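You operate a simulated robot arm through the tools that you are given. There is no shell and no other tool. Be economical: measure what you need, move in short steps, check, and stop when the job is done.

Carry out the task below with a simulated robot arm. There is one attempt and no reset: what you move stays moved.

Task
Centre the foil on feeder A: both guides to 505, then zero the counter.
Fine: open the pinch before the guides move and shut it after.

Only the result counts: the job must be done as asked and must still hold three seconds after the hand-in. Knocking over, shifting, dropping, spilling or breaking anything else fails it.

Robot
A 7-joint arm with a two-finger parallel gripper, fixed in place. Base frame: the origin is at the foot of the arm, x ahead of it, y to its left, z up. Lengths are in m, angles in degrees, forces in N, time in s.
With the tool pointing down near the work surface it reaches from about 0.12 to 0.64 m from the base axis. Its first joint turns from -66.0 to 66.0 degrees. Payload 2.4 kg.
The tool frame sits at the grasp point between the pads (the TCP): z along the fingers, y along the line on which they close. The tips reach 0.03 m beyond it. The gripper opens to 0.094 m. The fingers are 0.028 m wide and 0.01 m thick; the gripper's body (0.05 by 0.096 m) begins 0.055 m behind the TCP.
Orientation is that of the tool frame in the base frame, as a unit quaternion [x, y, z, w]. With the fingers straight down and closing along the base's y, the tool's x points along the base's -x, its y along +y and its z along -z.

Tools
- The arm moves only by the tool drive_tool. Its arguments are lists of equal length, an entry for each row: "dp": the shift along the tool's x, y, z in m, a list of three; "dr": the turn, a rotation vector about the tool's x, y, z in degrees, a list of three. In form: {"dp": [[dx, dy, dz], ...], "dr": [[wx, wy, wz], ...]}. A call has 1 to 10 rows; each row shifts and turns the commanded pose from where the row before left it, along the tool's axes as they then stand. "claw" is the finger opening in m, from 0 to 0.094, set as the call begins (left out, the last holds). Rows are played at 5 a second. More than 0.05 m and 8.6 degrees between two rows, or a gripper value outside its range, and nothing of the call is played. Where a pose cannot be reached the arm comes as near as it can. A force on the tool above 70 N (or 10 N above the force at the start of the call, whichever is more), or a blocked arm, ends the call early, and 0.2 s more pass. Each finger travels about 0.153 m/s and halts on what it meets, pressing with about 43 N; the grip force reading is that of the motor and also rises with nothing between the fingers. The clock runs only during rows and for 0.2 s after the last one: add rows that do not move to give the fingers time. It gives the time, the measured TCP pose, the force on the tool (base axes), the opening and the grip force at its end, in the units of the frame above (readings bear some noise), with the torque about the TCP (base axes, N m) and any sound that the robot's microphone picked up, and new pictures: "show" is both (left out), scene, wrist or none.
- Cameras (640 x 400 px; columns grow to the right, rows downward): "scene" is fixed at [0.0425, 0.4707, 1.46]; the picture's right is [-0.75, -0.66, 0.00], its down [-0.27, 0.30, -0.91] and it looks along [0.61, -0.68, -0.41] (base axes); focal length 312 px, centre (320, 200). "wrist" rides on the gripper at [0.076, 0.014, -0.103] in the tool frame; the picture's right is [-0.18, 0.98, 0.00], its down [-0.75, -0.14, -0.64] and it looks along [-0.63, -0.12, 0.77] (tool axes); focal length 243 px, centre (320, 200). There is no depth. A picture from a camera that has moved, and an enlarged one, comes with that camera's place and axes in the base frame and with its lens.
- enlarge(camera, box): a new picture of the part [left, top, right, bottom] of that camera's present view, enlarged. It takes no simulated time.
- finish_job(): hands the job in; it is judged then, once.

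Go step by step. Nothing tells you positions but the pictures and the camera data: compare them with the known pose of the tool, close in by small moves and look again before you grip or let go. The budget is 120 turns and 200 pictures, counting those below and the enlarged ones. Unless the task says otherwise, let go and move clear before handing in, and close with one line.

The tools are called by a JSON object that holds its "op" and its "data". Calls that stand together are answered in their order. drive_tool: Moves the arm, as the interface text tells. Its arguments: {"type":"object","properties":{"dp":{"type":"array","items":{"type":"array","items":{"type":"number"}}},"dr":{"type":"array","items":{"type":"array","items":{"type":"number"}}},"claw":{"type":"number"},"show":{"type":"string","enum":["both","scene","wrist","none"]}},"required":["dp","dr"]} The other tools are called the same way: enlarge (camera, box) takes an enlarged picture of a part of a camera's view; finish_job () hands the job in.

At the start:

```text
time: 0.0
tcp_pos: [0.3532, -0.0398, 1.2817]
tool_rot: [-0.001, 1.0, 0.0, 0.0]
ft_force: [0.1, 0.4, -0.2]
wrist_torque: [-0.01, 0.01, 0.05]
width: 0.0937
gripper_force: 0.2
```

scene: 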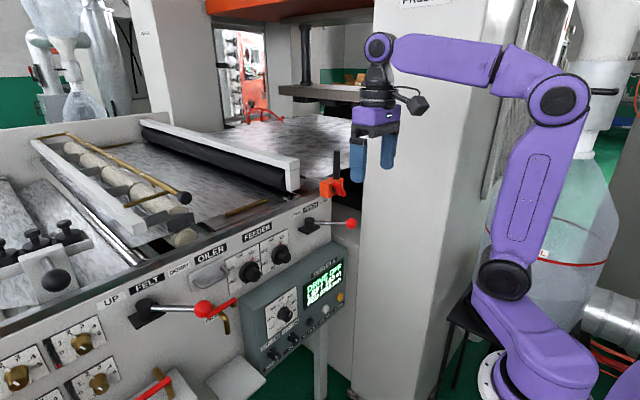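
wrist: 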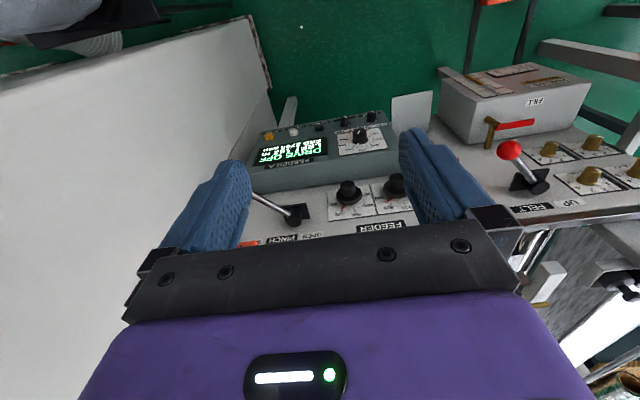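

I see a machine with a feeder panel, display, knobs and a pinch lever. I'll enlarge the views to read the labels.

{"op": "enlarge", "data": {"camera": "scene", "box": [220, 200, 380, 380]}}

{"op": "enlarge", "data": {"camera": "wrist", "box": [230, 90, 430, 250]}}

{"op": "enlarge", "data": {"camera": "scene", "box": [0, 200, 320, 400]}}

```text
2.22 times, centred on (300, 290) of scene
camera zoom: at [0.0425, 0.4707, 1.46], right [-0.75, -0.66, 0.0], down [-0.27, 0.3, -0.91], along [0.61, -0.68, -0.41], focal length 692 px, centre (364, 0)
```

zoom: 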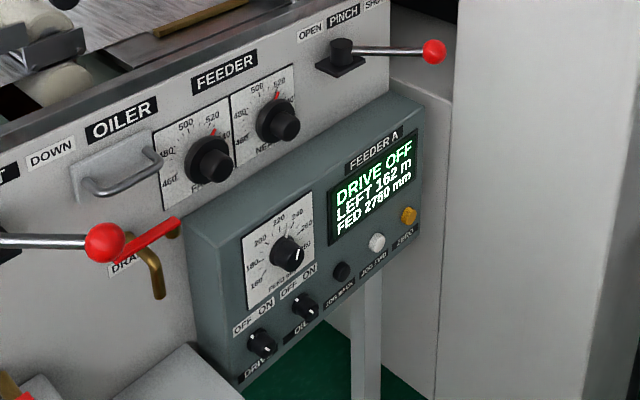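

```text
2.50 times, centred on (330, 170) of wrist
camera zoom: at [0.2769, -0.0275, 1.3858], right [0.18, 0.98, 0.0], down [0.75, -0.14, 0.64], along [0.63, -0.12, -0.77], focal length 606 px, centre (295, 275)
```

zoom: 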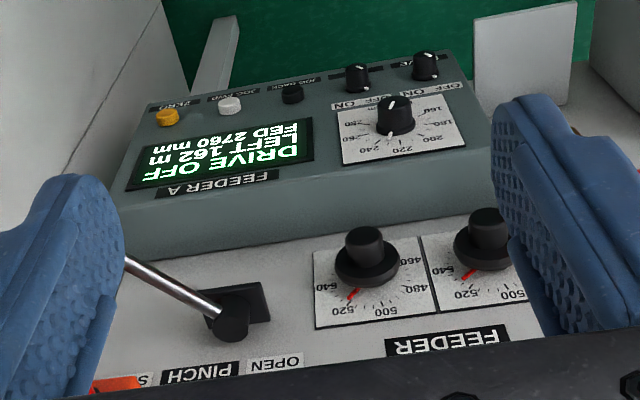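

```text
2.00 times, centred on (160, 300) of scene
camera zoom: at [0.0425, 0.4707, 1.46], right [-0.75, -0.66, 0.0], down [-0.27, 0.3, -0.91], along [0.61, -0.68, -0.41], focal length 623 px, centre (640, 0)
```

zoom: 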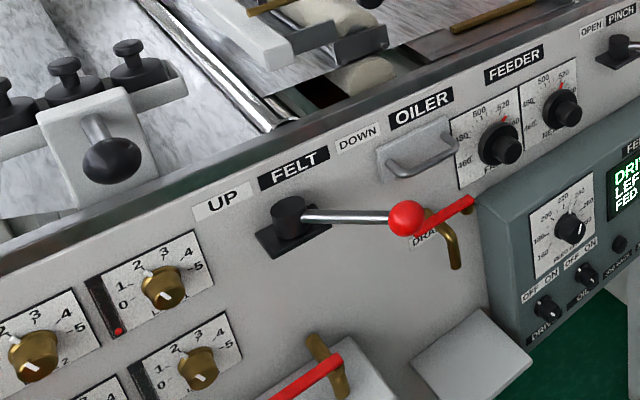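

The panel faces the robot, around x≈0.65 and z≈0.95. I'll tilt the tool toward it to get a frontal look.

{"op": "drive_tool", "data": {"dp": [[0, 0, 0], [0, 0, 0], [0, 0, 0], [0, 0, 0], [0, 0, 0]], "dr": [[0, -8.5, 0], [0, -8.5, 0], [0, -8.5, 0], [0, -8.5, 0], [0, -8.5, 0]]}}

```text
time: 1.2
tcp_pos: [0.353, -0.0409, 1.2823]
tool_rot: [0.0, 0.932, 0.0, 0.364]
ft_force: [-1.0, -0.9, 0.0]
wrist_torque: [0.0, -0.01, -0.02]
width: 0.094
gripper_force: 0.1
camera wrist: at [0.2272, -0.0272, 1.3074], right [0.14, 0.98, 0.12], down [0.12, -0.14, 0.98], along [0.98, -0.12, -0.14], focal length 243 px, centre (320, 200)
```

scene: 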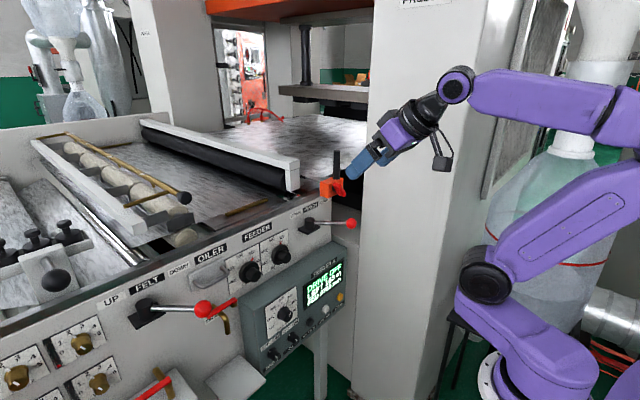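
wrist: 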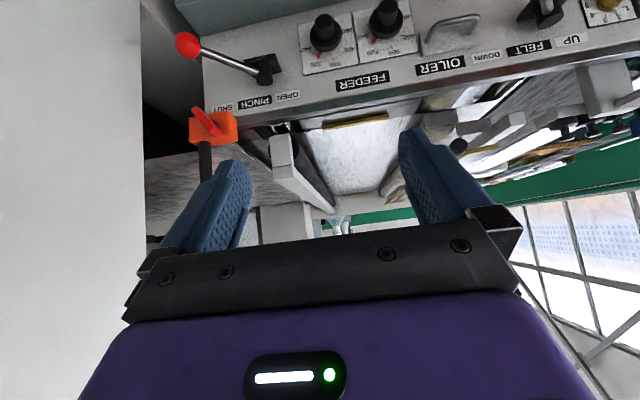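

The view is a bit high. I'll lower the tool straight down 0.2 m to face the panel.

{"op": "drive_tool", "data": {"dp": [[0.0271, 0, 0.0294], [0.0271, 0, 0.0294], [0.0271, 0, 0.0294], [0.0271, 0, 0.0294], [0.0271, 0, 0.0294]], "dr": [[0, 0, 0], [0, 0, 0], [0, 0, 0], [0, 0, 0], [0, 0, 0]]}}

{"op": "enlarge", "data": {"camera": "wrist", "box": [150, 0, 450, 190]}}

```text
time: 2.4
tcp_pos: [0.3586, -0.0468, 1.0799]
tool_rot: [0.008, 0.933, -0.009, 0.359]
ft_force: [-3.2, 8.3, 0.6]
wrist_torque: [-0.48, -0.13, -0.44]
width: 0.0941
gripper_force: 0.1
out of reach, approached as far as the arm can: row 5
camera wrist: at [0.2326, -0.031, 1.1065], right [0.16, 0.98, 0.11], down [0.13, -0.13, 0.98], along [0.98, -0.14, -0.14], focal length 243 px, centre (320, 200)
```

scene: 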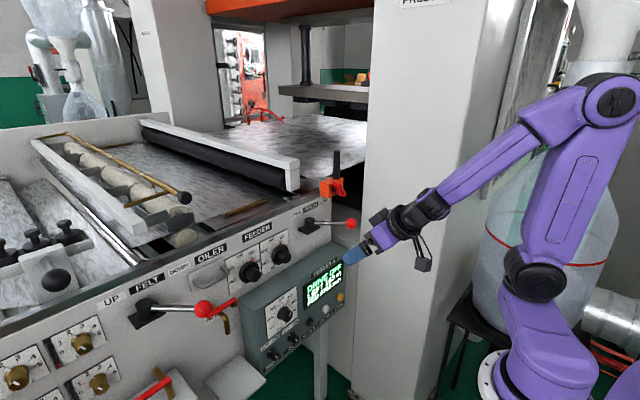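
wrist: 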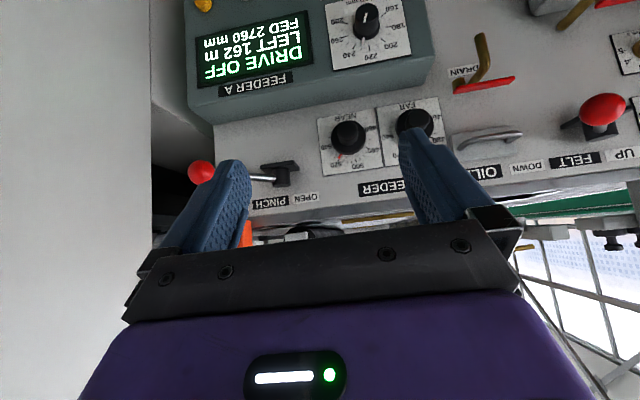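

```text
2.11 times, centred on (300, 95) of wrist
camera zoom: at [0.2326, -0.031, 1.1065], right [0.16, 0.98, 0.11], down [0.13, -0.13, 0.98], along [0.98, -0.14, -0.14], focal length 511 px, centre (362, 421)
```

zoom: 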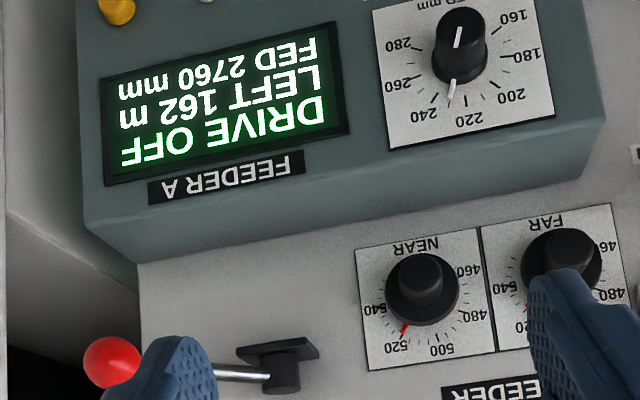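

I put the pinch lever ball at about (0.557, -0.252, 0.988), pivot (0.647, -0.153, 1.0), and it stands on SHUT. The NEAR knob is around (0.63, -0.03, 0.94), FAR around (0.63, 0.07, 0.935), ZERO near (0.60, -0.26, 0.65). Next I approach the lever ball.

{"op": "drive_tool", "data": {"dp": [[-0.014, -0.034, 0.0204], [-0.014, -0.034, 0.0204], [-0.014, -0.034, 0.0204], [-0.014, -0.034, 0.0204], [-0.014, -0.034, 0.0204], [-0.014, -0.034, 0.0204], [0, 0, 0]], "dr": [[0, 0, 0], [0, 0, 0], [0, 0, 0], [0, 0, 0], [0, 0, 0], [0, 0, 0], [0, 0, 0]], "claw": 0.065}}

{"op": "enlarge", "data": {"camera": "scene", "box": [240, 140, 440, 265]}}

```text
time: 4.0
tcp_pos: [0.5013, -0.2219, 1.0608]
tool_rot: [0.001, 0.931, 0.0, 0.364]
ft_force: [0.8, -0.5, 0.3]
wrist_torque: [-0.03, 0.01, -0.01]
width: 0.0652
gripper_force: 0.0
out of reach, approached as far as the arm can: row 3, 4
camera wrist: at [0.3754, -0.2094, 1.0854], right [0.14, 0.98, 0.12], down [0.12, -0.14, 0.98], along [0.98, -0.12, -0.14], focal length 243 px, centre (320, 200)
```

scene: 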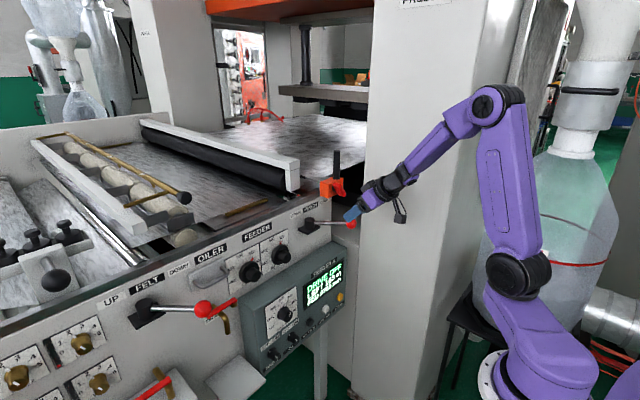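
wrist: 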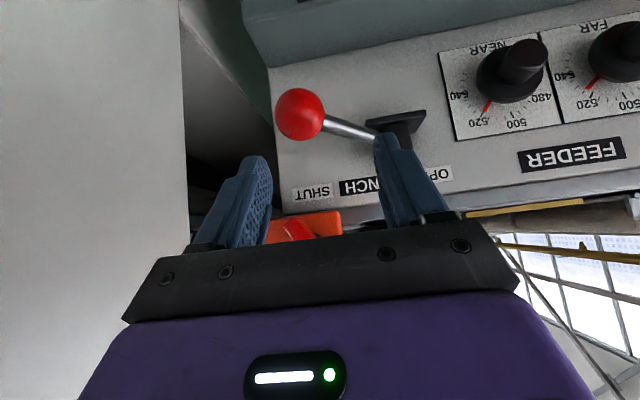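

```text
3.20 times, centred on (340, 202) of scene
camera zoom: at [0.0425, 0.4707, 1.46], right [-0.75, -0.66, 0.0], down [-0.27, 0.3, -0.91], along [0.61, -0.68, -0.41], focal length 997 px, centre (256, 192)
```

zoom: 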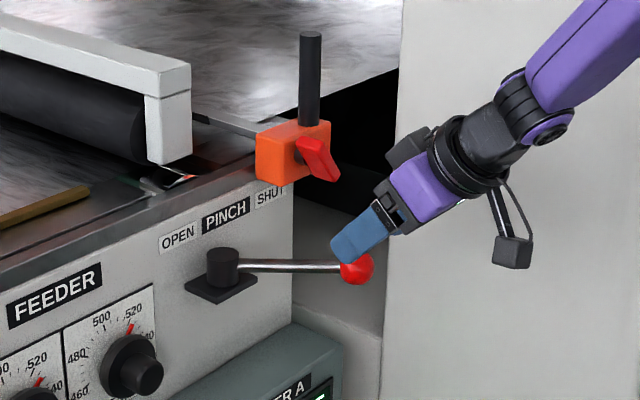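

The ball refines to about (0.545, -0.237, 0.992). I'll move most of the way, centred on it, and check.

{"op": "drive_tool", "data": {"dp": [[0.005, -0.005, 0.01], [0.005, -0.005, 0.015], [0.0045, -0.005, 0.015], [0, 0, 0]], "dr": [[0, 0, 0], [0, 0, 0], [0, 0, 0], [0, 0, 0]]}}

{"op": "enlarge", "data": {"camera": "scene", "box": [280, 180, 400, 255]}}

```text
time: 5.0
tcp_pos: [0.5185, -0.2373, 1.0208]
tool_rot: [0.0, 0.932, 0.0, 0.363]
ft_force: [0.3, -0.3, -0.5]
wrist_torque: [-0.02, 0.01, -0.03]
width: 0.0647
gripper_force: 0.1
camera wrist: at [0.3923, -0.2256, 1.0459], right [0.14, 0.98, 0.12], down [0.12, -0.14, 0.98], along [0.98, -0.12, -0.14], focal length 243 px, centre (320, 200)
```

scene: 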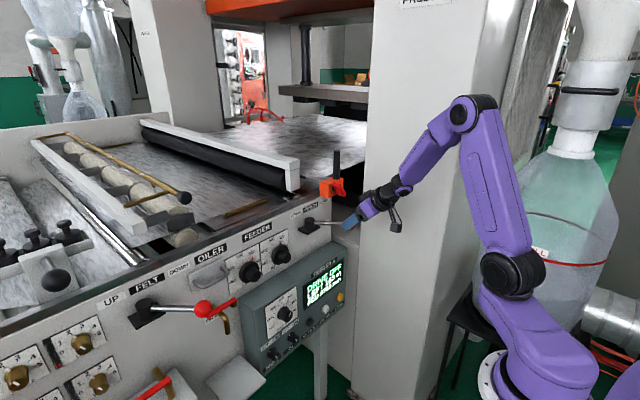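
wrist: 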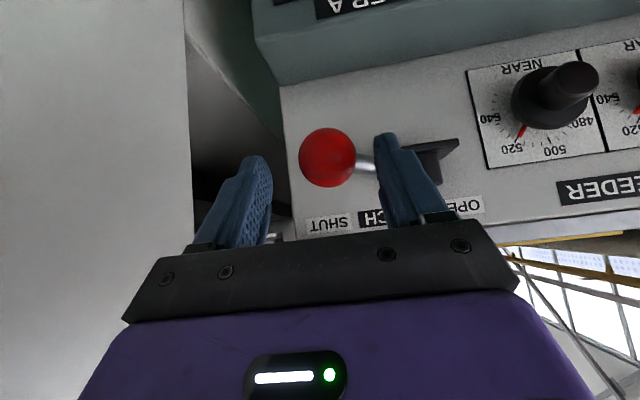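

```text
5.33 times, centred on (340, 218) of scene
camera zoom: at [0.0425, 0.4707, 1.46], right [-0.75, -0.66, 0.0], down [-0.27, 0.3, -0.91], along [0.61, -0.68, -0.41], focal length 1662 px, centre (213, 107)
```

zoom: 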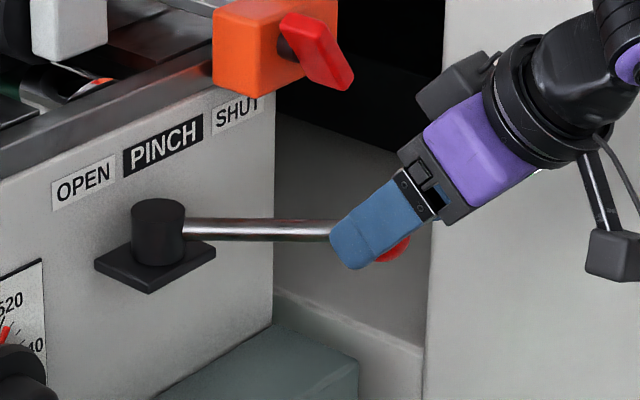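

The ball (~38 mm) sits between the fingers and slightly ahead. I'll advance to straddle it.

{"op": "drive_tool", "data": {"dp": [[-0.002, 0.001, 0.015], [-0.001, 0, 0.015], [0, 0, 0]], "dr": [[0, 0, 0], [0, 0, 0], [0, 0, 0]]}}

{"op": "enlarge", "data": {"camera": "scene", "box": [280, 180, 400, 255]}}

```text
time: 5.8
tcp_pos: [0.5415, -0.2366, 0.9991]
tool_rot: [-0.001, 0.932, 0.0, 0.362]
ft_force: [-4.8, 3.5, -5.7]
wrist_torque: [-0.14, 0.13, 0.28]
width: 0.0669
gripper_force: 1.3
camera wrist: at [0.4147, -0.2244, 1.0248], right [0.13, 0.98, 0.12], down [0.12, -0.14, 0.98], along [0.98, -0.12, -0.14], focal length 243 px, centre (320, 200)
```

scene: 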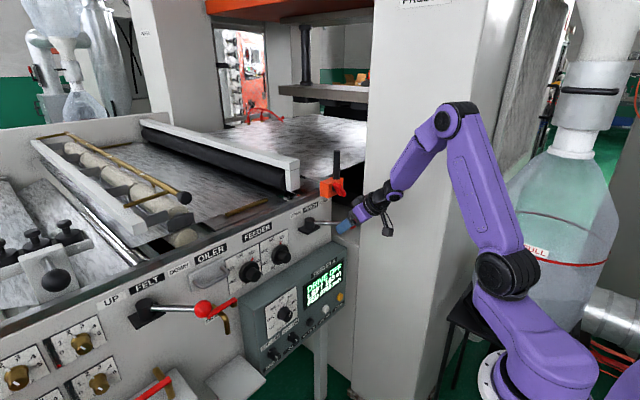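
wrist: 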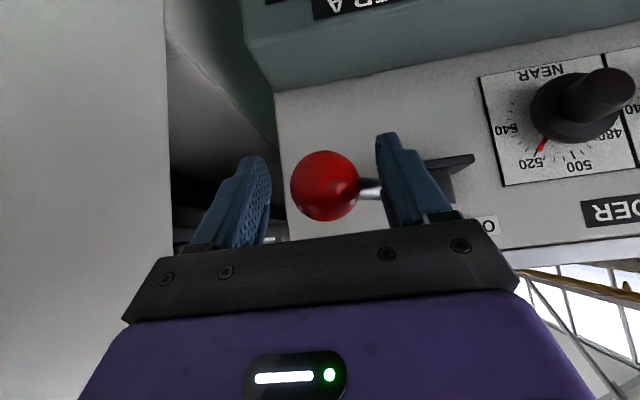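

```text
5.33 times, centred on (340, 218) of scene
camera zoom: at [0.0424, 0.4708, 1.4599], right [-0.75, -0.66, 0.0], down [-0.27, 0.3, -0.91], along [0.61, -0.68, -0.41], focal length 1662 px, centre (213, 107)
```

zoom: 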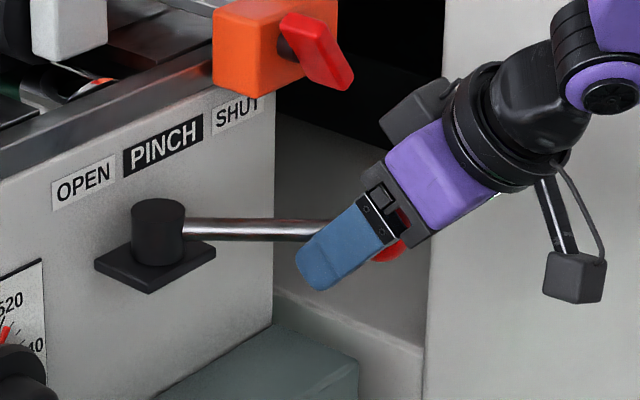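

The ball is at the grasp point, with the left finger lightly touching the bar. I'll back off a little and sweep left along the arc to mid-throw.

{"op": "drive_tool", "data": {"dp": [[0.004, 0, -0.01], [0.002, 0.016, -0.002], [0.0016, 0.0156, -0.002], [0.007, 0.0205, -0.0064], [0.0044, 0.022, -0.0041], [0.0015, 0.023, -0.0014]], "dr": [[0, 0, 0], [0, 0, 0], [0, 0, 0], [0, 0, 0], [0, 0, 0], [0, 0, 0]]}}

{"op": "enlarge", "data": {"camera": "scene", "box": [280, 180, 400, 255]}}

```text
time: 7.2
tcp_pos: [0.5058, -0.1409, 1.0018]
tool_rot: [0.001, 0.934, 0.0, 0.358]
ft_force: [-11.3, -14.0, -8.3]
wrist_torque: [0.18, -0.03, -0.34]
width: 0.0731
gripper_force: 7.4
camera wrist: at [0.3805, -0.127, 1.0281], right [0.14, 0.98, 0.12], down [0.13, -0.14, 0.98], along [0.98, -0.12, -0.15], focal length 243 px, centre (320, 200)
```

scene: 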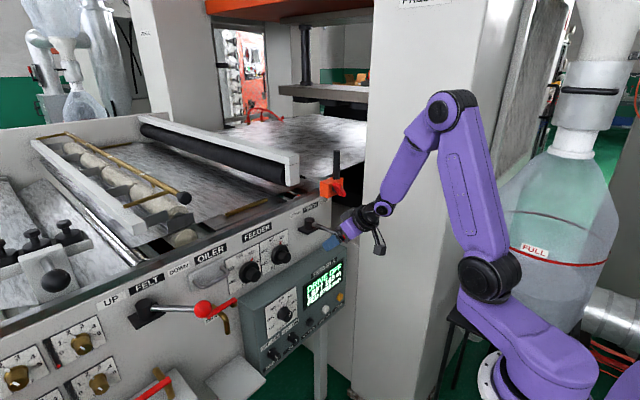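
wrist: 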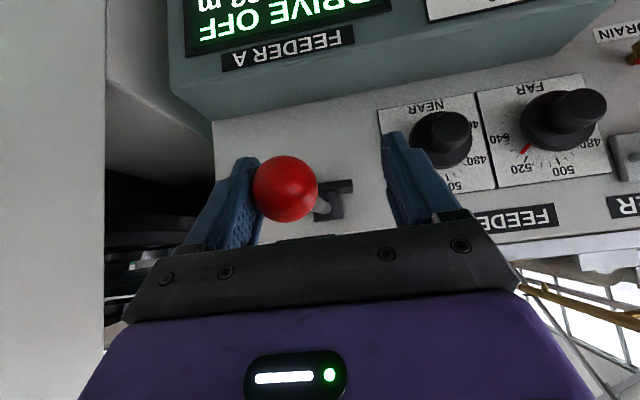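

```text
5.33 times, centred on (340, 218) of scene
camera zoom: at [0.0423, 0.4702, 1.4601], right [-0.75, -0.66, 0.0], down [-0.27, 0.31, -0.91], along [0.61, -0.68, -0.41], focal length 1662 px, centre (213, 107)
```

zoom: 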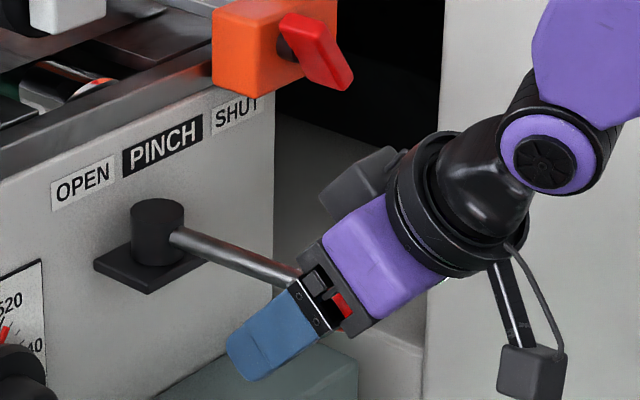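

The lever is following, about at mid-throw. I continue along the arc to the left.

{"op": "drive_tool", "data": {"dp": [[-0.0015, 0.023, 0.0014], [-0.0044, 0.022, 0.0041], [-0.007, 0.0205, 0.0064], [-0.01, 0.0185, 0.0092]], "dr": [[0, 0, 0], [0, 0, 0], [0, 0, 0], [0, 0, 0]]}}

{"op": "enlarge", "data": {"camera": "scene", "box": [280, 180, 400, 255]}}

```text
time: 8.2
tcp_pos: [0.536, -0.0579, 1.0024]
tool_rot: [0.002, 0.934, 0.0, 0.358]
ft_force: [-18.4, -14.2, -5.7]
wrist_torque: [0.1, 0.26, -1.03]
width: 0.0732
gripper_force: 7.5
camera wrist: at [0.4103, -0.0449, 1.029], right [0.14, 0.98, 0.12], down [0.13, -0.14, 0.98], along [0.98, -0.12, -0.15], focal length 243 px, centre (320, 200)
```

scene: 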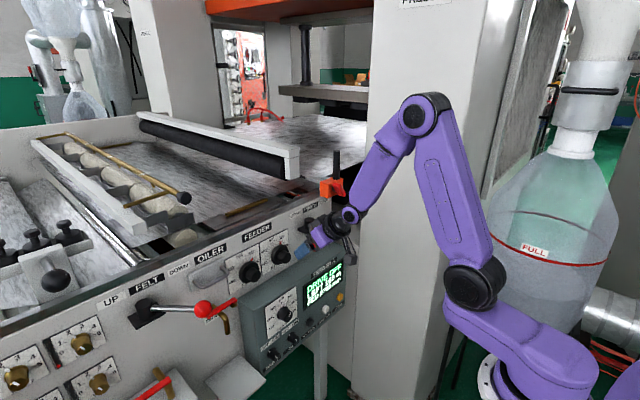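
wrist: 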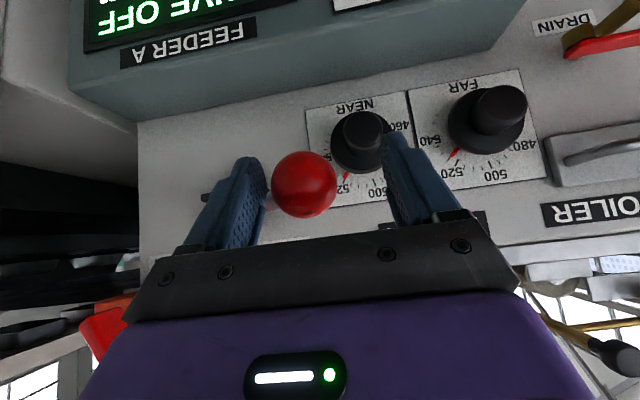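

```text
5.33 times, centred on (340, 218) of scene
camera zoom: at [0.0421, 0.4702, 1.4601], right [-0.75, -0.66, 0.0], down [-0.27, 0.31, -0.91], along [0.61, -0.68, -0.41], focal length 1662 px, centre (213, 107)
```

zoom: 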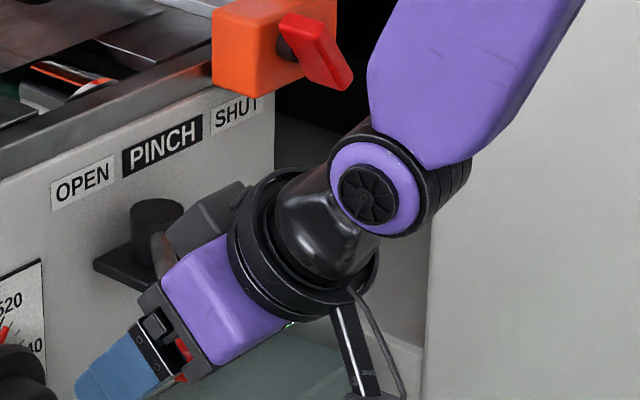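

The lever is now about 40° left of centre. I'll push a little further to find its end stop.

{"op": "drive_tool", "data": {"dp": [[-0.005, 0.008, 0.0045], [-0.006, 0.008, 0.0052]], "dr": [[0, 0, 0], [0, 0, 0]]}}

```text
time: 8.8
tcp_pos: [0.5425, -0.0514, 0.9992]
tool_rot: [0.013, 0.938, -0.002, 0.346]
ft_force: [-45.2, -35.6, -14.0]
wrist_torque: [0.42, 0.18, -2.74]
width: 0.086
gripper_force: 18.1
camera wrist: at [0.4174, -0.0354, 1.0282], right [0.17, 0.98, 0.12], down [0.15, -0.15, 0.98], along [0.97, -0.15, -0.17], focal length 243 px, centre (320, 200)
```

scene: 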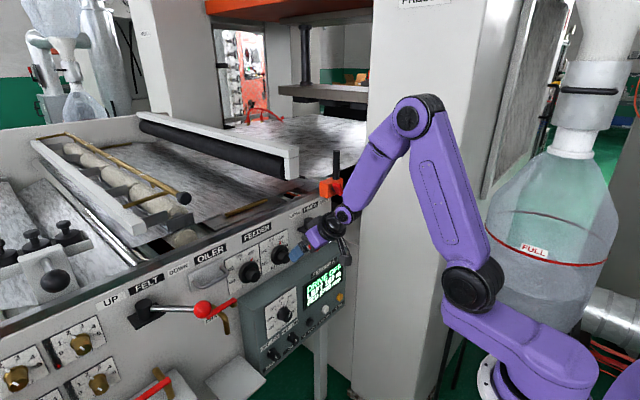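
wrist: 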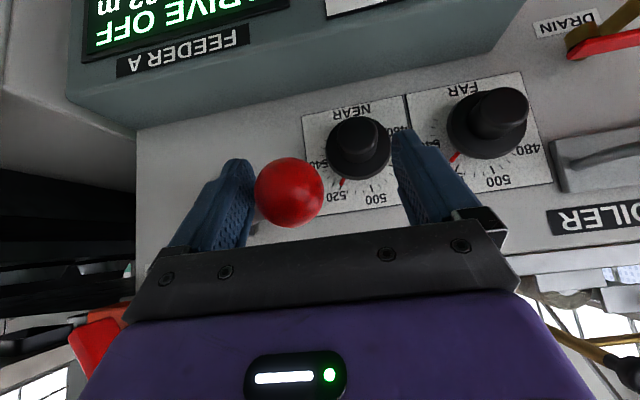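

The force jumped, so the lever is at its OPEN stop. I'll relax the push and back out.

{"op": "drive_tool", "data": {"dp": [[0.008, -0.016, -0.008], [0.004, -0.01, -0.012], [0, 0, -0.03], [0, 0, -0.04], [0, 0, -0.04], [0, 0, 0]], "dr": [[0, 0, 0], [0, 0, 0], [0, 0, 0], [0, 0, 0], [0, 0, 0], [0, 0, 0]], "claw": 0.075}}

{"op": "enlarge", "data": {"camera": "scene", "box": [220, 180, 380, 280]}}

{"op": "enlarge", "data": {"camera": "wrist", "box": [200, 40, 500, 228]}}

```text
time: 10.2
tcp_pos: [0.4581, -0.066, 1.0923]
tool_rot: [0.0, 0.932, 0.0, 0.362]
ft_force: [-0.3, -0.5, 0.1]
wrist_torque: [0.03, 0.01, 0.02]
width: 0.075
gripper_force: 0.1
camera wrist: at [0.3307, -0.0538, 1.1168], right [0.14, 0.98, 0.12], down [0.12, -0.14, 0.98], along [0.98, -0.12, -0.14], focal length 243 px, centre (320, 200)
```

scene: 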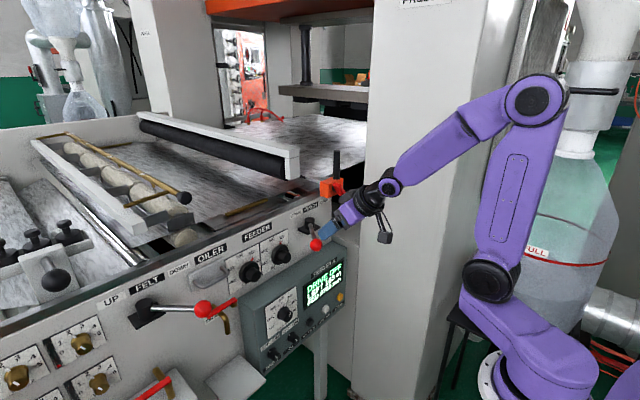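
wrist: 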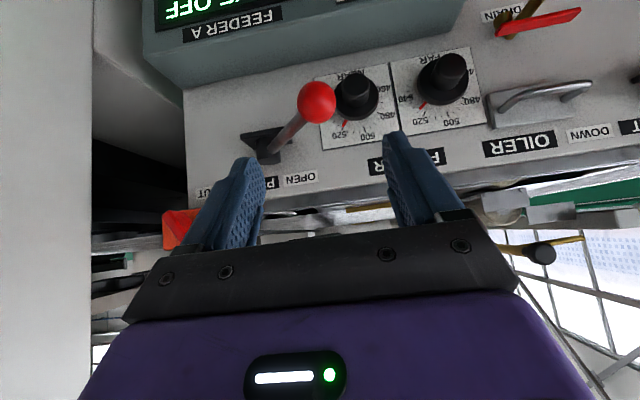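

```text
4.00 times, centred on (300, 230) of scene
camera zoom: at [0.0425, 0.4707, 1.46], right [-0.75, -0.66, 0.0], down [-0.27, 0.3, -0.91], along [0.61, -0.68, -0.41], focal length 1246 px, centre (400, 80)
```

zoom: 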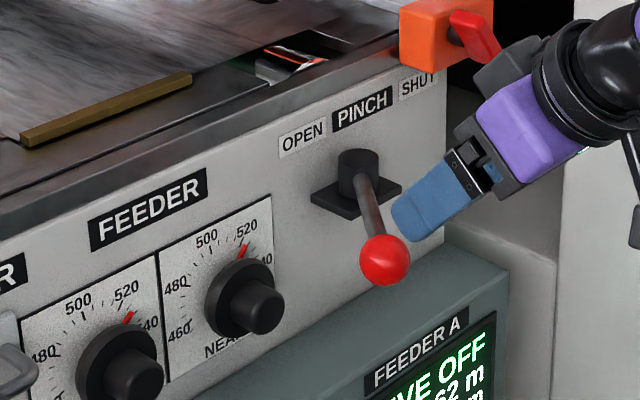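

```text
2.13 times, centred on (350, 134) of wrist
camera zoom: at [0.3307, -0.0538, 1.1168], right [0.14, 0.98, 0.12], down [0.12, -0.14, 0.98], along [0.98, -0.12, -0.14], focal length 516 px, centre (256, 340)
```

zoom: 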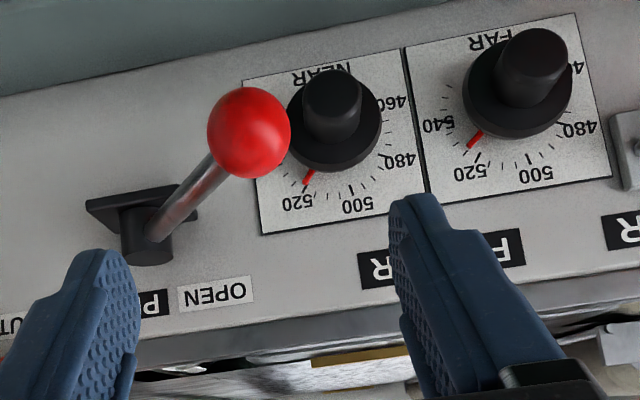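

The pinch now stands on OPEN and stays there. NEAR's knob axis is about (y -0.026, z 0.941) with its cap front at x≈0.615. I'll bring the tool level in front of it while still well back.

{"op": "drive_tool", "data": {"dp": [[0.017, 0.007, 0.0184], [0.0193, 0.007, 0.0159], [0.0213, 0.007, 0.0131], [0.0229, 0.007, 0.01], [0.0241, 0.006, 0.0068], [0.0248, 0.006, 0.0034], [0, 0, 0]], "dr": [[0, -7.88, 0], [0, -7.88, 0], [0, -7.88, 0], [0, -7.88, 0], [0, -7.88, 0], [0, -7.88, 0], [0, 0, 0]]}}

```text
time: 11.8
tcp_pos: [0.466, -0.0302, 0.9523]
tool_rot: [0.0, 0.708, 0.0, 0.706]
ft_force: [-1.2, 0.2, -0.4]
wrist_torque: [-0.02, -0.01, 0.0]
width: 0.0751
gripper_force: 0.0
out of reach, approached as far as the arm can: row 1
camera wrist: at [0.3629, -0.0167, 0.8775], right [0.0, 0.98, 0.18], down [-0.64, -0.14, 0.75], along [0.77, -0.12, 0.63], focal length 243 px, centre (320, 200)
```

scene: 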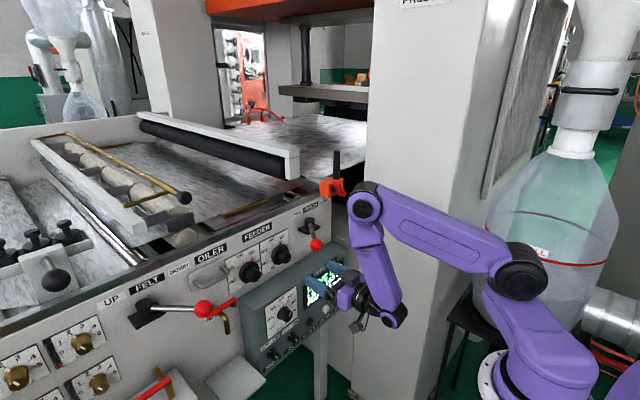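
wrist: 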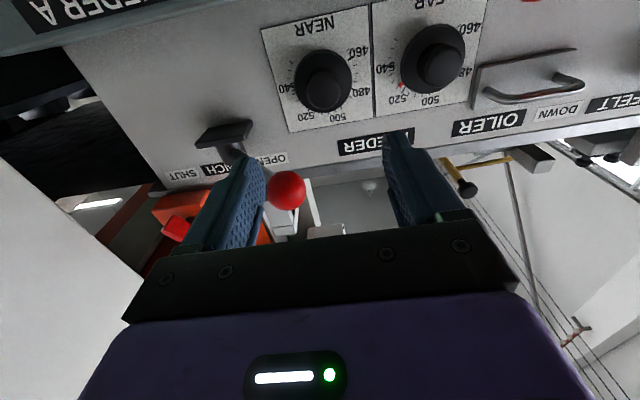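

The tool is level at x≈0.47. I'll line up with the NEAR axis and pre-roll clockwise, so there's room to turn the knob counter-clockwise.

{"op": "drive_tool", "data": {"dp": [[0.011, 0.004, 0], [0, 0, 0], [0, 0, 0], [0, 0, 0], [0, 0, 0], [0, 0, 0]], "dr": [[0, 0, 8.5], [0, 0, 8.5], [0, 0, 8.5], [0, 0, 8.5], [0, 0, 8.5], [0, 0, 0]]}}

{"op": "enlarge", "data": {"camera": "scene", "box": [220, 200, 380, 300]}}

```text
time: 13.2
tcp_pos: [0.4645, -0.0261, 0.9439]
tool_rot: [0.257, 0.66, 0.257, 0.658]
ft_force: [-0.3, 0.0, -0.6]
wrist_torque: [0.01, 0.03, 0.0]
width: 0.075
gripper_force: 0.0
camera wrist: at [0.3602, 0.0353, 0.8984], right [0.0, 0.6, 0.8], down [-0.64, -0.61, 0.46], along [0.77, -0.51, 0.38], focal length 243 px, centre (320, 200)
```

scene: 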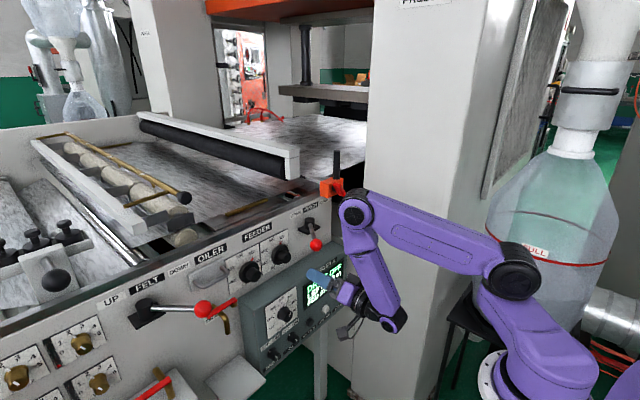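
wrist: 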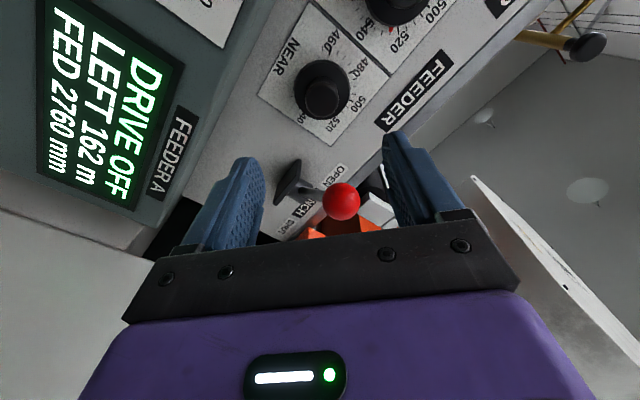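

```text
4.00 times, centred on (300, 250) of scene
camera zoom: at [0.0425, 0.4707, 1.46], right [-0.75, -0.66, 0.0], down [-0.27, 0.3, -0.91], along [0.61, -0.68, -0.41], focal length 1246 px, centre (400, 0)
```

zoom: 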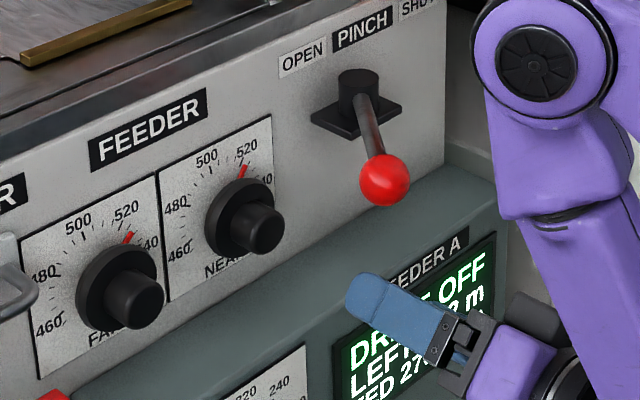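

The alignment checks out. I'll advance toward the knob, stopping short to look.

{"op": "drive_tool", "data": {"dp": [[0, 0, 0.03], [0, 0, 0.03], [0, 0, 0.025], [0, 0, 0]], "dr": [[0, 0, 0], [0, 0, 0], [0, 0, 0], [0, 0, 0]]}}

{"op": "enlarge", "data": {"camera": "scene", "box": [220, 200, 380, 300]}}

```text
time: 14.2
tcp_pos: [0.5485, -0.0252, 0.9431]
tool_rot: [0.256, 0.66, 0.256, 0.658]
ft_force: [1.0, -0.8, 0.3]
wrist_torque: [0.0, -0.02, -0.03]
width: 0.0752
gripper_force: 0.2
camera wrist: at [0.4449, 0.0349, 0.8981], right [0.0, 0.6, 0.8], down [-0.64, -0.61, 0.46], along [0.77, -0.51, 0.38], focal length 243 px, centre (320, 200)
```

scene: 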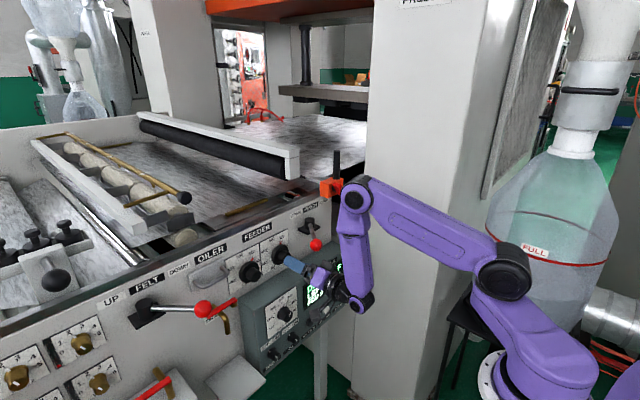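
wrist: 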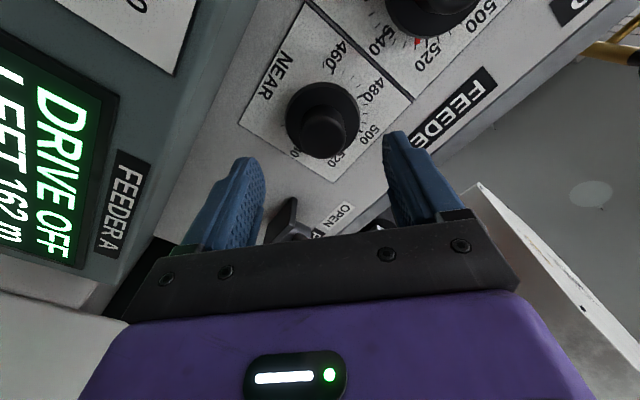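

```text
4.00 times, centred on (300, 250) of scene
camera zoom: at [0.0425, 0.4707, 1.46], right [-0.75, -0.66, 0.0], down [-0.27, 0.3, -0.91], along [0.61, -0.68, -0.41], focal length 1246 px, centre (400, 0)
```

zoom: 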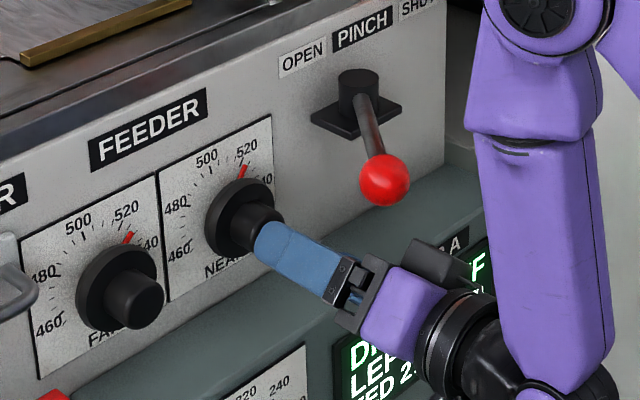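

Well centred on the knob. I'll advance 0.05 m so the pads cover the cap.

{"op": "drive_tool", "data": {"dp": [[0, 0, 0.02], [0, 0, 0.02], [0, 0, 0.012], [0, 0, 0]], "dr": [[0, 0, 0], [0, 0, 0], [0, 0, 0], [0, 0, 0]]}}

{"op": "enlarge", "data": {"camera": "scene", "box": [240, 215, 340, 278]}}

```text
time: 15.2
tcp_pos: [0.5991, -0.0226, 0.9415]
tool_rot: [0.257, 0.661, 0.256, 0.657]
ft_force: [0.5, 0.8, -0.4]
wrist_torque: [0.02, -0.01, -0.01]
width: 0.0749
gripper_force: 0.1
camera wrist: at [0.4971, 0.037, 0.8966], right [0.0, 0.6, 0.8], down [-0.64, -0.61, 0.46], along [0.77, -0.51, 0.38], focal length 243 px, centre (320, 200)
```

scene: 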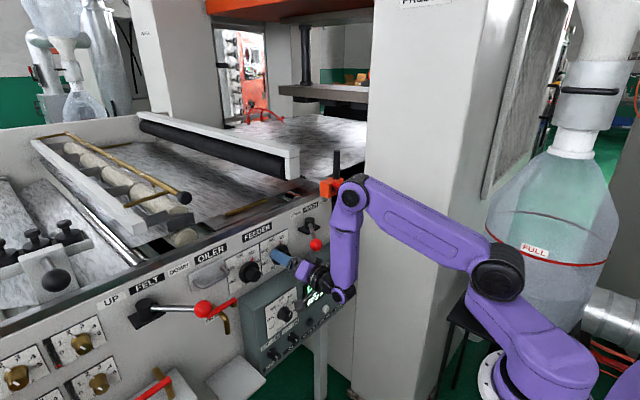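
wrist: 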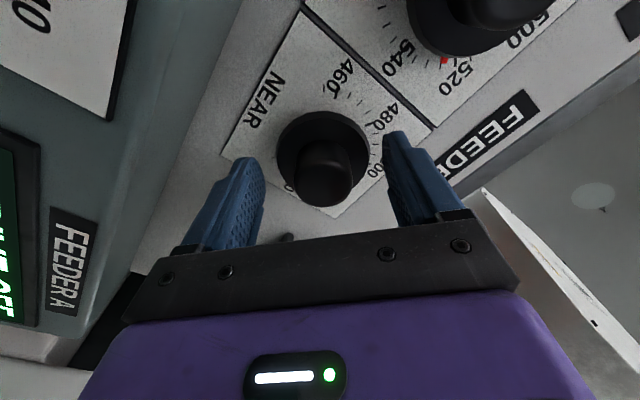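

```text
6.35 times, centred on (290, 246) of scene
camera zoom: at [0.0425, 0.4707, 1.46], right [-0.75, -0.66, 0.0], down [-0.27, 0.3, -0.91], along [0.61, -0.68, -0.41], focal length 1978 px, centre (510, -95)
```

zoom: 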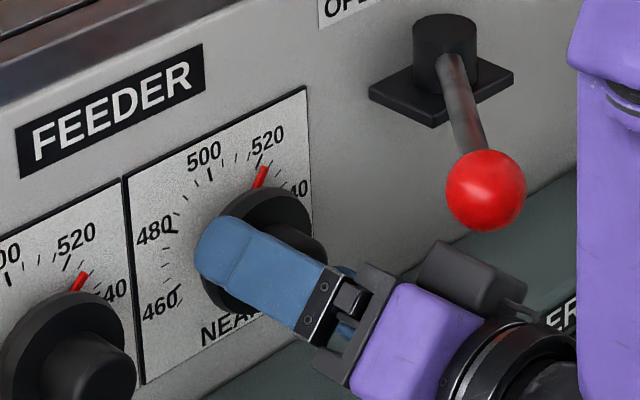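

The knob cap is between the pads and there's no contact force. Closing on it.

{"op": "drive_tool", "data": {"dp": [[0, 0, 0], [0, 0, 0], [0, 0, 0]], "dr": [[0, 0, 0], [0, 0, 0], [0, 0, 0]], "claw": 0.02}}

{"op": "enlarge", "data": {"camera": "scene", "box": [240, 215, 320, 265]}}

```text
time: 16.0
tcp_pos: [0.5994, -0.0231, 0.9408]
tool_rot: [0.256, 0.66, 0.257, 0.658]
ft_force: [-28.0, 5.7, 7.8]
wrist_torque: [-0.04, -0.45, 0.1]
width: 0.0336
gripper_force: 45.0
camera wrist: at [0.4956, 0.0379, 0.8968], right [0.0, 0.6, 0.8], down [-0.64, -0.61, 0.46], along [0.77, -0.51, 0.38], focal length 243 px, centre (320, 200)
```

scene: 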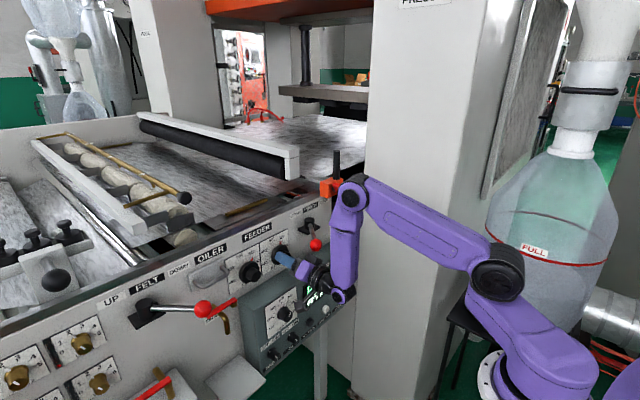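
wrist: 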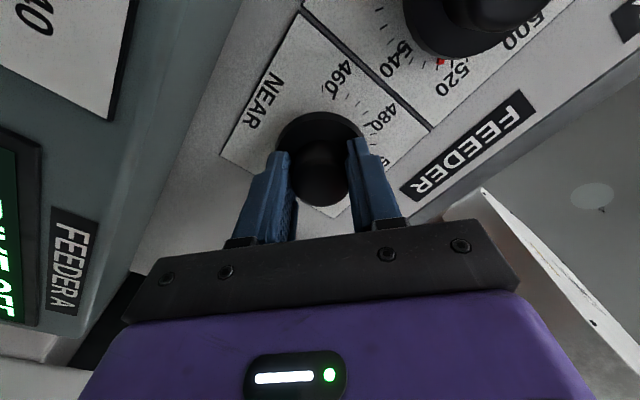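

```text
8.00 times, centred on (280, 240) of scene
camera zoom: at [0.0415, 0.4709, 1.4599], right [-0.75, -0.66, 0.0], down [-0.27, 0.3, -0.91], along [0.61, -0.68, -0.41], focal length 2493 px, centre (640, -120)
```

zoom: 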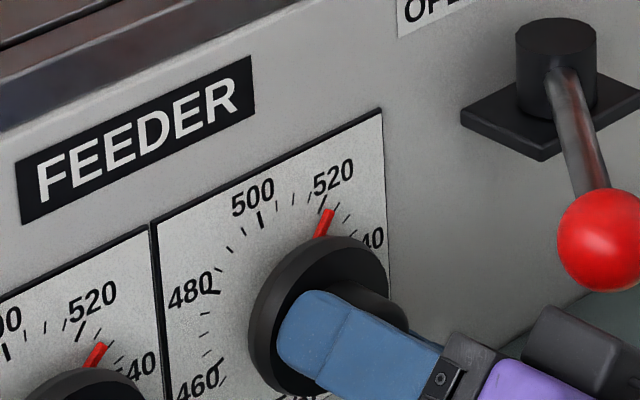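

Gripped the cap (34 mm), with a bit of push against the flange. I'll ease back and turn about 30° counter-clockwise.

{"op": "drive_tool", "data": {"dp": [[0, 0, -0.002], [0, 0, 0], [0, 0, 0], [0, 0, 0], [0, 0, 0], [0, 0, 0], [0, 0, 0]], "dr": [[0, 0, 0], [0, 0, -6], [0, 0, -6], [0, 0, -6], [0, 0, -6], [0, 0, -6], [0, 0, 0]]}}

{"op": "enlarge", "data": {"camera": "scene", "box": [240, 215, 320, 265]}}

```text
time: 17.6
tcp_pos: [0.5995, -0.0239, 0.9411]
tool_rot: [0.076, 0.705, 0.076, 0.701]
ft_force: [16.7, 8.7, -9.1]
wrist_torque: [-0.02, 0.79, 0.43]
width: 0.0333
gripper_force: 45.5
camera wrist: at [0.4954, 0.0046, 0.8714], right [0.0, 0.92, 0.39], down [-0.64, -0.3, 0.71], along [0.77, -0.25, 0.59], focal length 243 px, centre (320, 200)
```

scene: 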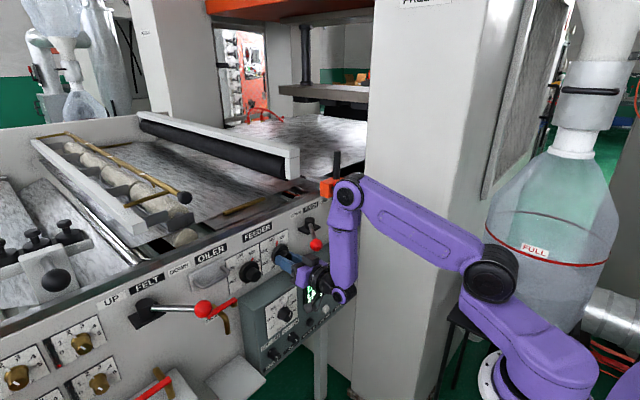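
wrist: 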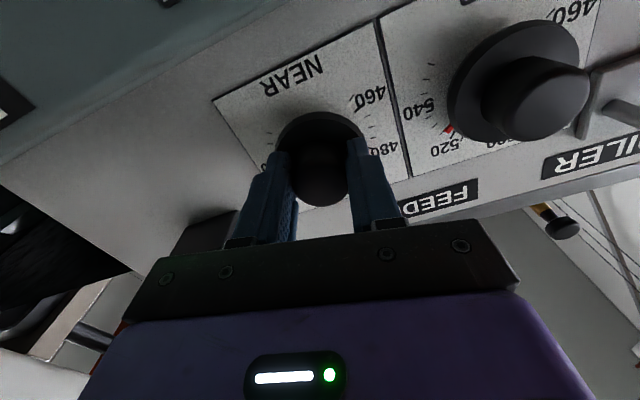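

```text
8.00 times, centred on (280, 240) of scene
camera zoom: at [0.0432, 0.4709, 1.4599], right [-0.75, -0.66, 0.0], down [-0.27, 0.3, -0.91], along [0.61, -0.68, -0.41], focal length 2493 px, centre (640, -120)
```

zoom: 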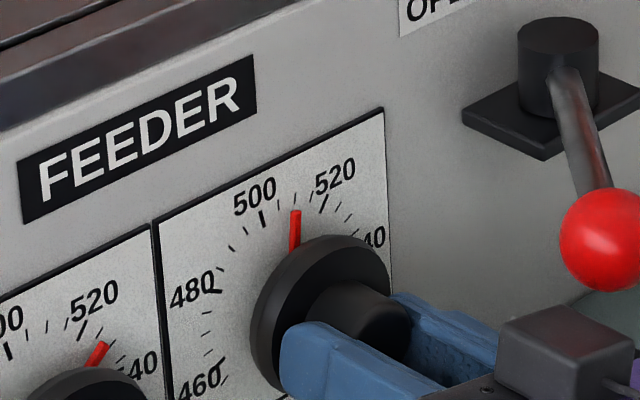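

The pointer moved to about 510. I'll zoom in to judge it.

{"op": "enlarge", "data": {"camera": "scene", "box": [264, 232, 296, 252]}}

```text
16.00 times, centred on (280, 242) of scene
camera zoom: at [0.0432, 0.4709, 1.4599], right [-0.75, -0.66, 0.0], down [-0.27, 0.3, -0.91], along [0.61, -0.68, -0.41], focal length 4986 px, centre (960, -472)
```

zoom: 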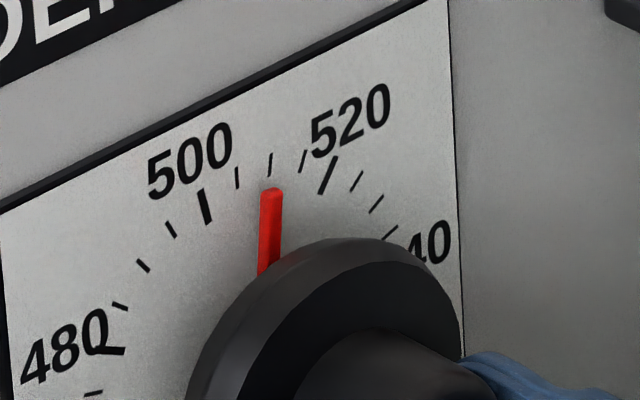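

{"op": "enlarge", "data": {"camera": "scene", "box": [271, 237, 284, 247]}}

```text
16.00 times, centred on (278, 242) of scene
camera zoom: at [0.0432, 0.4709, 1.4599], right [-0.75, -0.66, 0.0], down [-0.27, 0.3, -0.91], along [0.61, -0.68, -0.41], focal length 4986 px, centre (1000, -472)
```

zoom: 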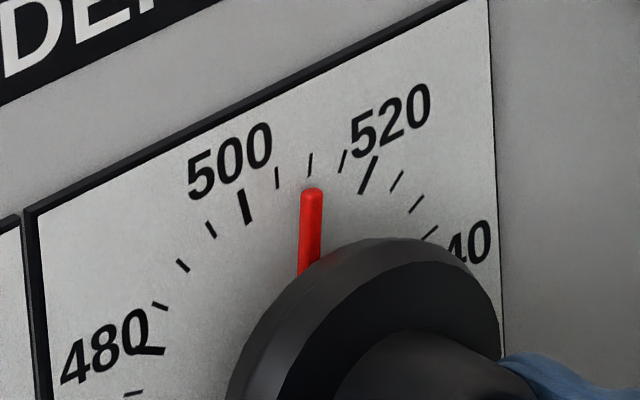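

From a fit of the tick marks (≈2.59° per unit) I read about 508.5, so roughly 9° more counter-clockwise is needed.

{"op": "drive_tool", "data": {"dp": [[0, 0, -0.001], [0, 0, 0], [0, 0, 0]], "dr": [[0, 0, -4.5], [0, 0, -4.5], [0, 0, 0]], "show": "none"}}

{"op": "enlarge", "data": {"camera": "scene", "box": [264, 232, 296, 252]}}

```text
time: 18.4
tcp_pos: [0.5984, -0.0248, 0.9412]
tool_rot: [0.022, 0.71, 0.022, 0.704]
ft_force: [23.0, 6.8, -17.8]
wrist_torque: [-0.01, 0.09, 0.14]
width: 0.0333
gripper_force: 44.8
```

```text
16.00 times, centred on (280, 242) of scene
camera zoom: at [0.0435, 0.4709, 1.4599], right [-0.75, -0.66, 0.0], down [-0.27, 0.3, -0.91], along [0.61, -0.68, -0.41], focal length 4986 px, centre (960, -472)
```

zoom: 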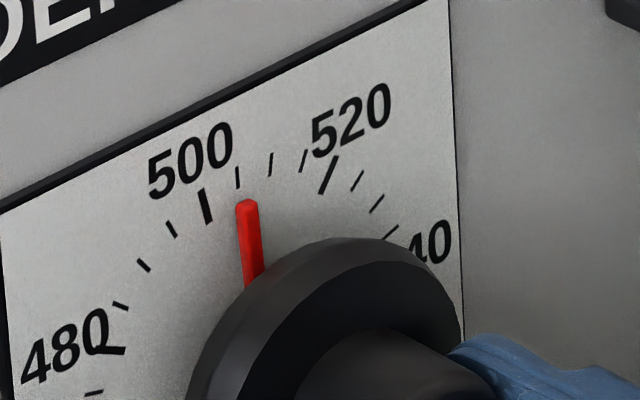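

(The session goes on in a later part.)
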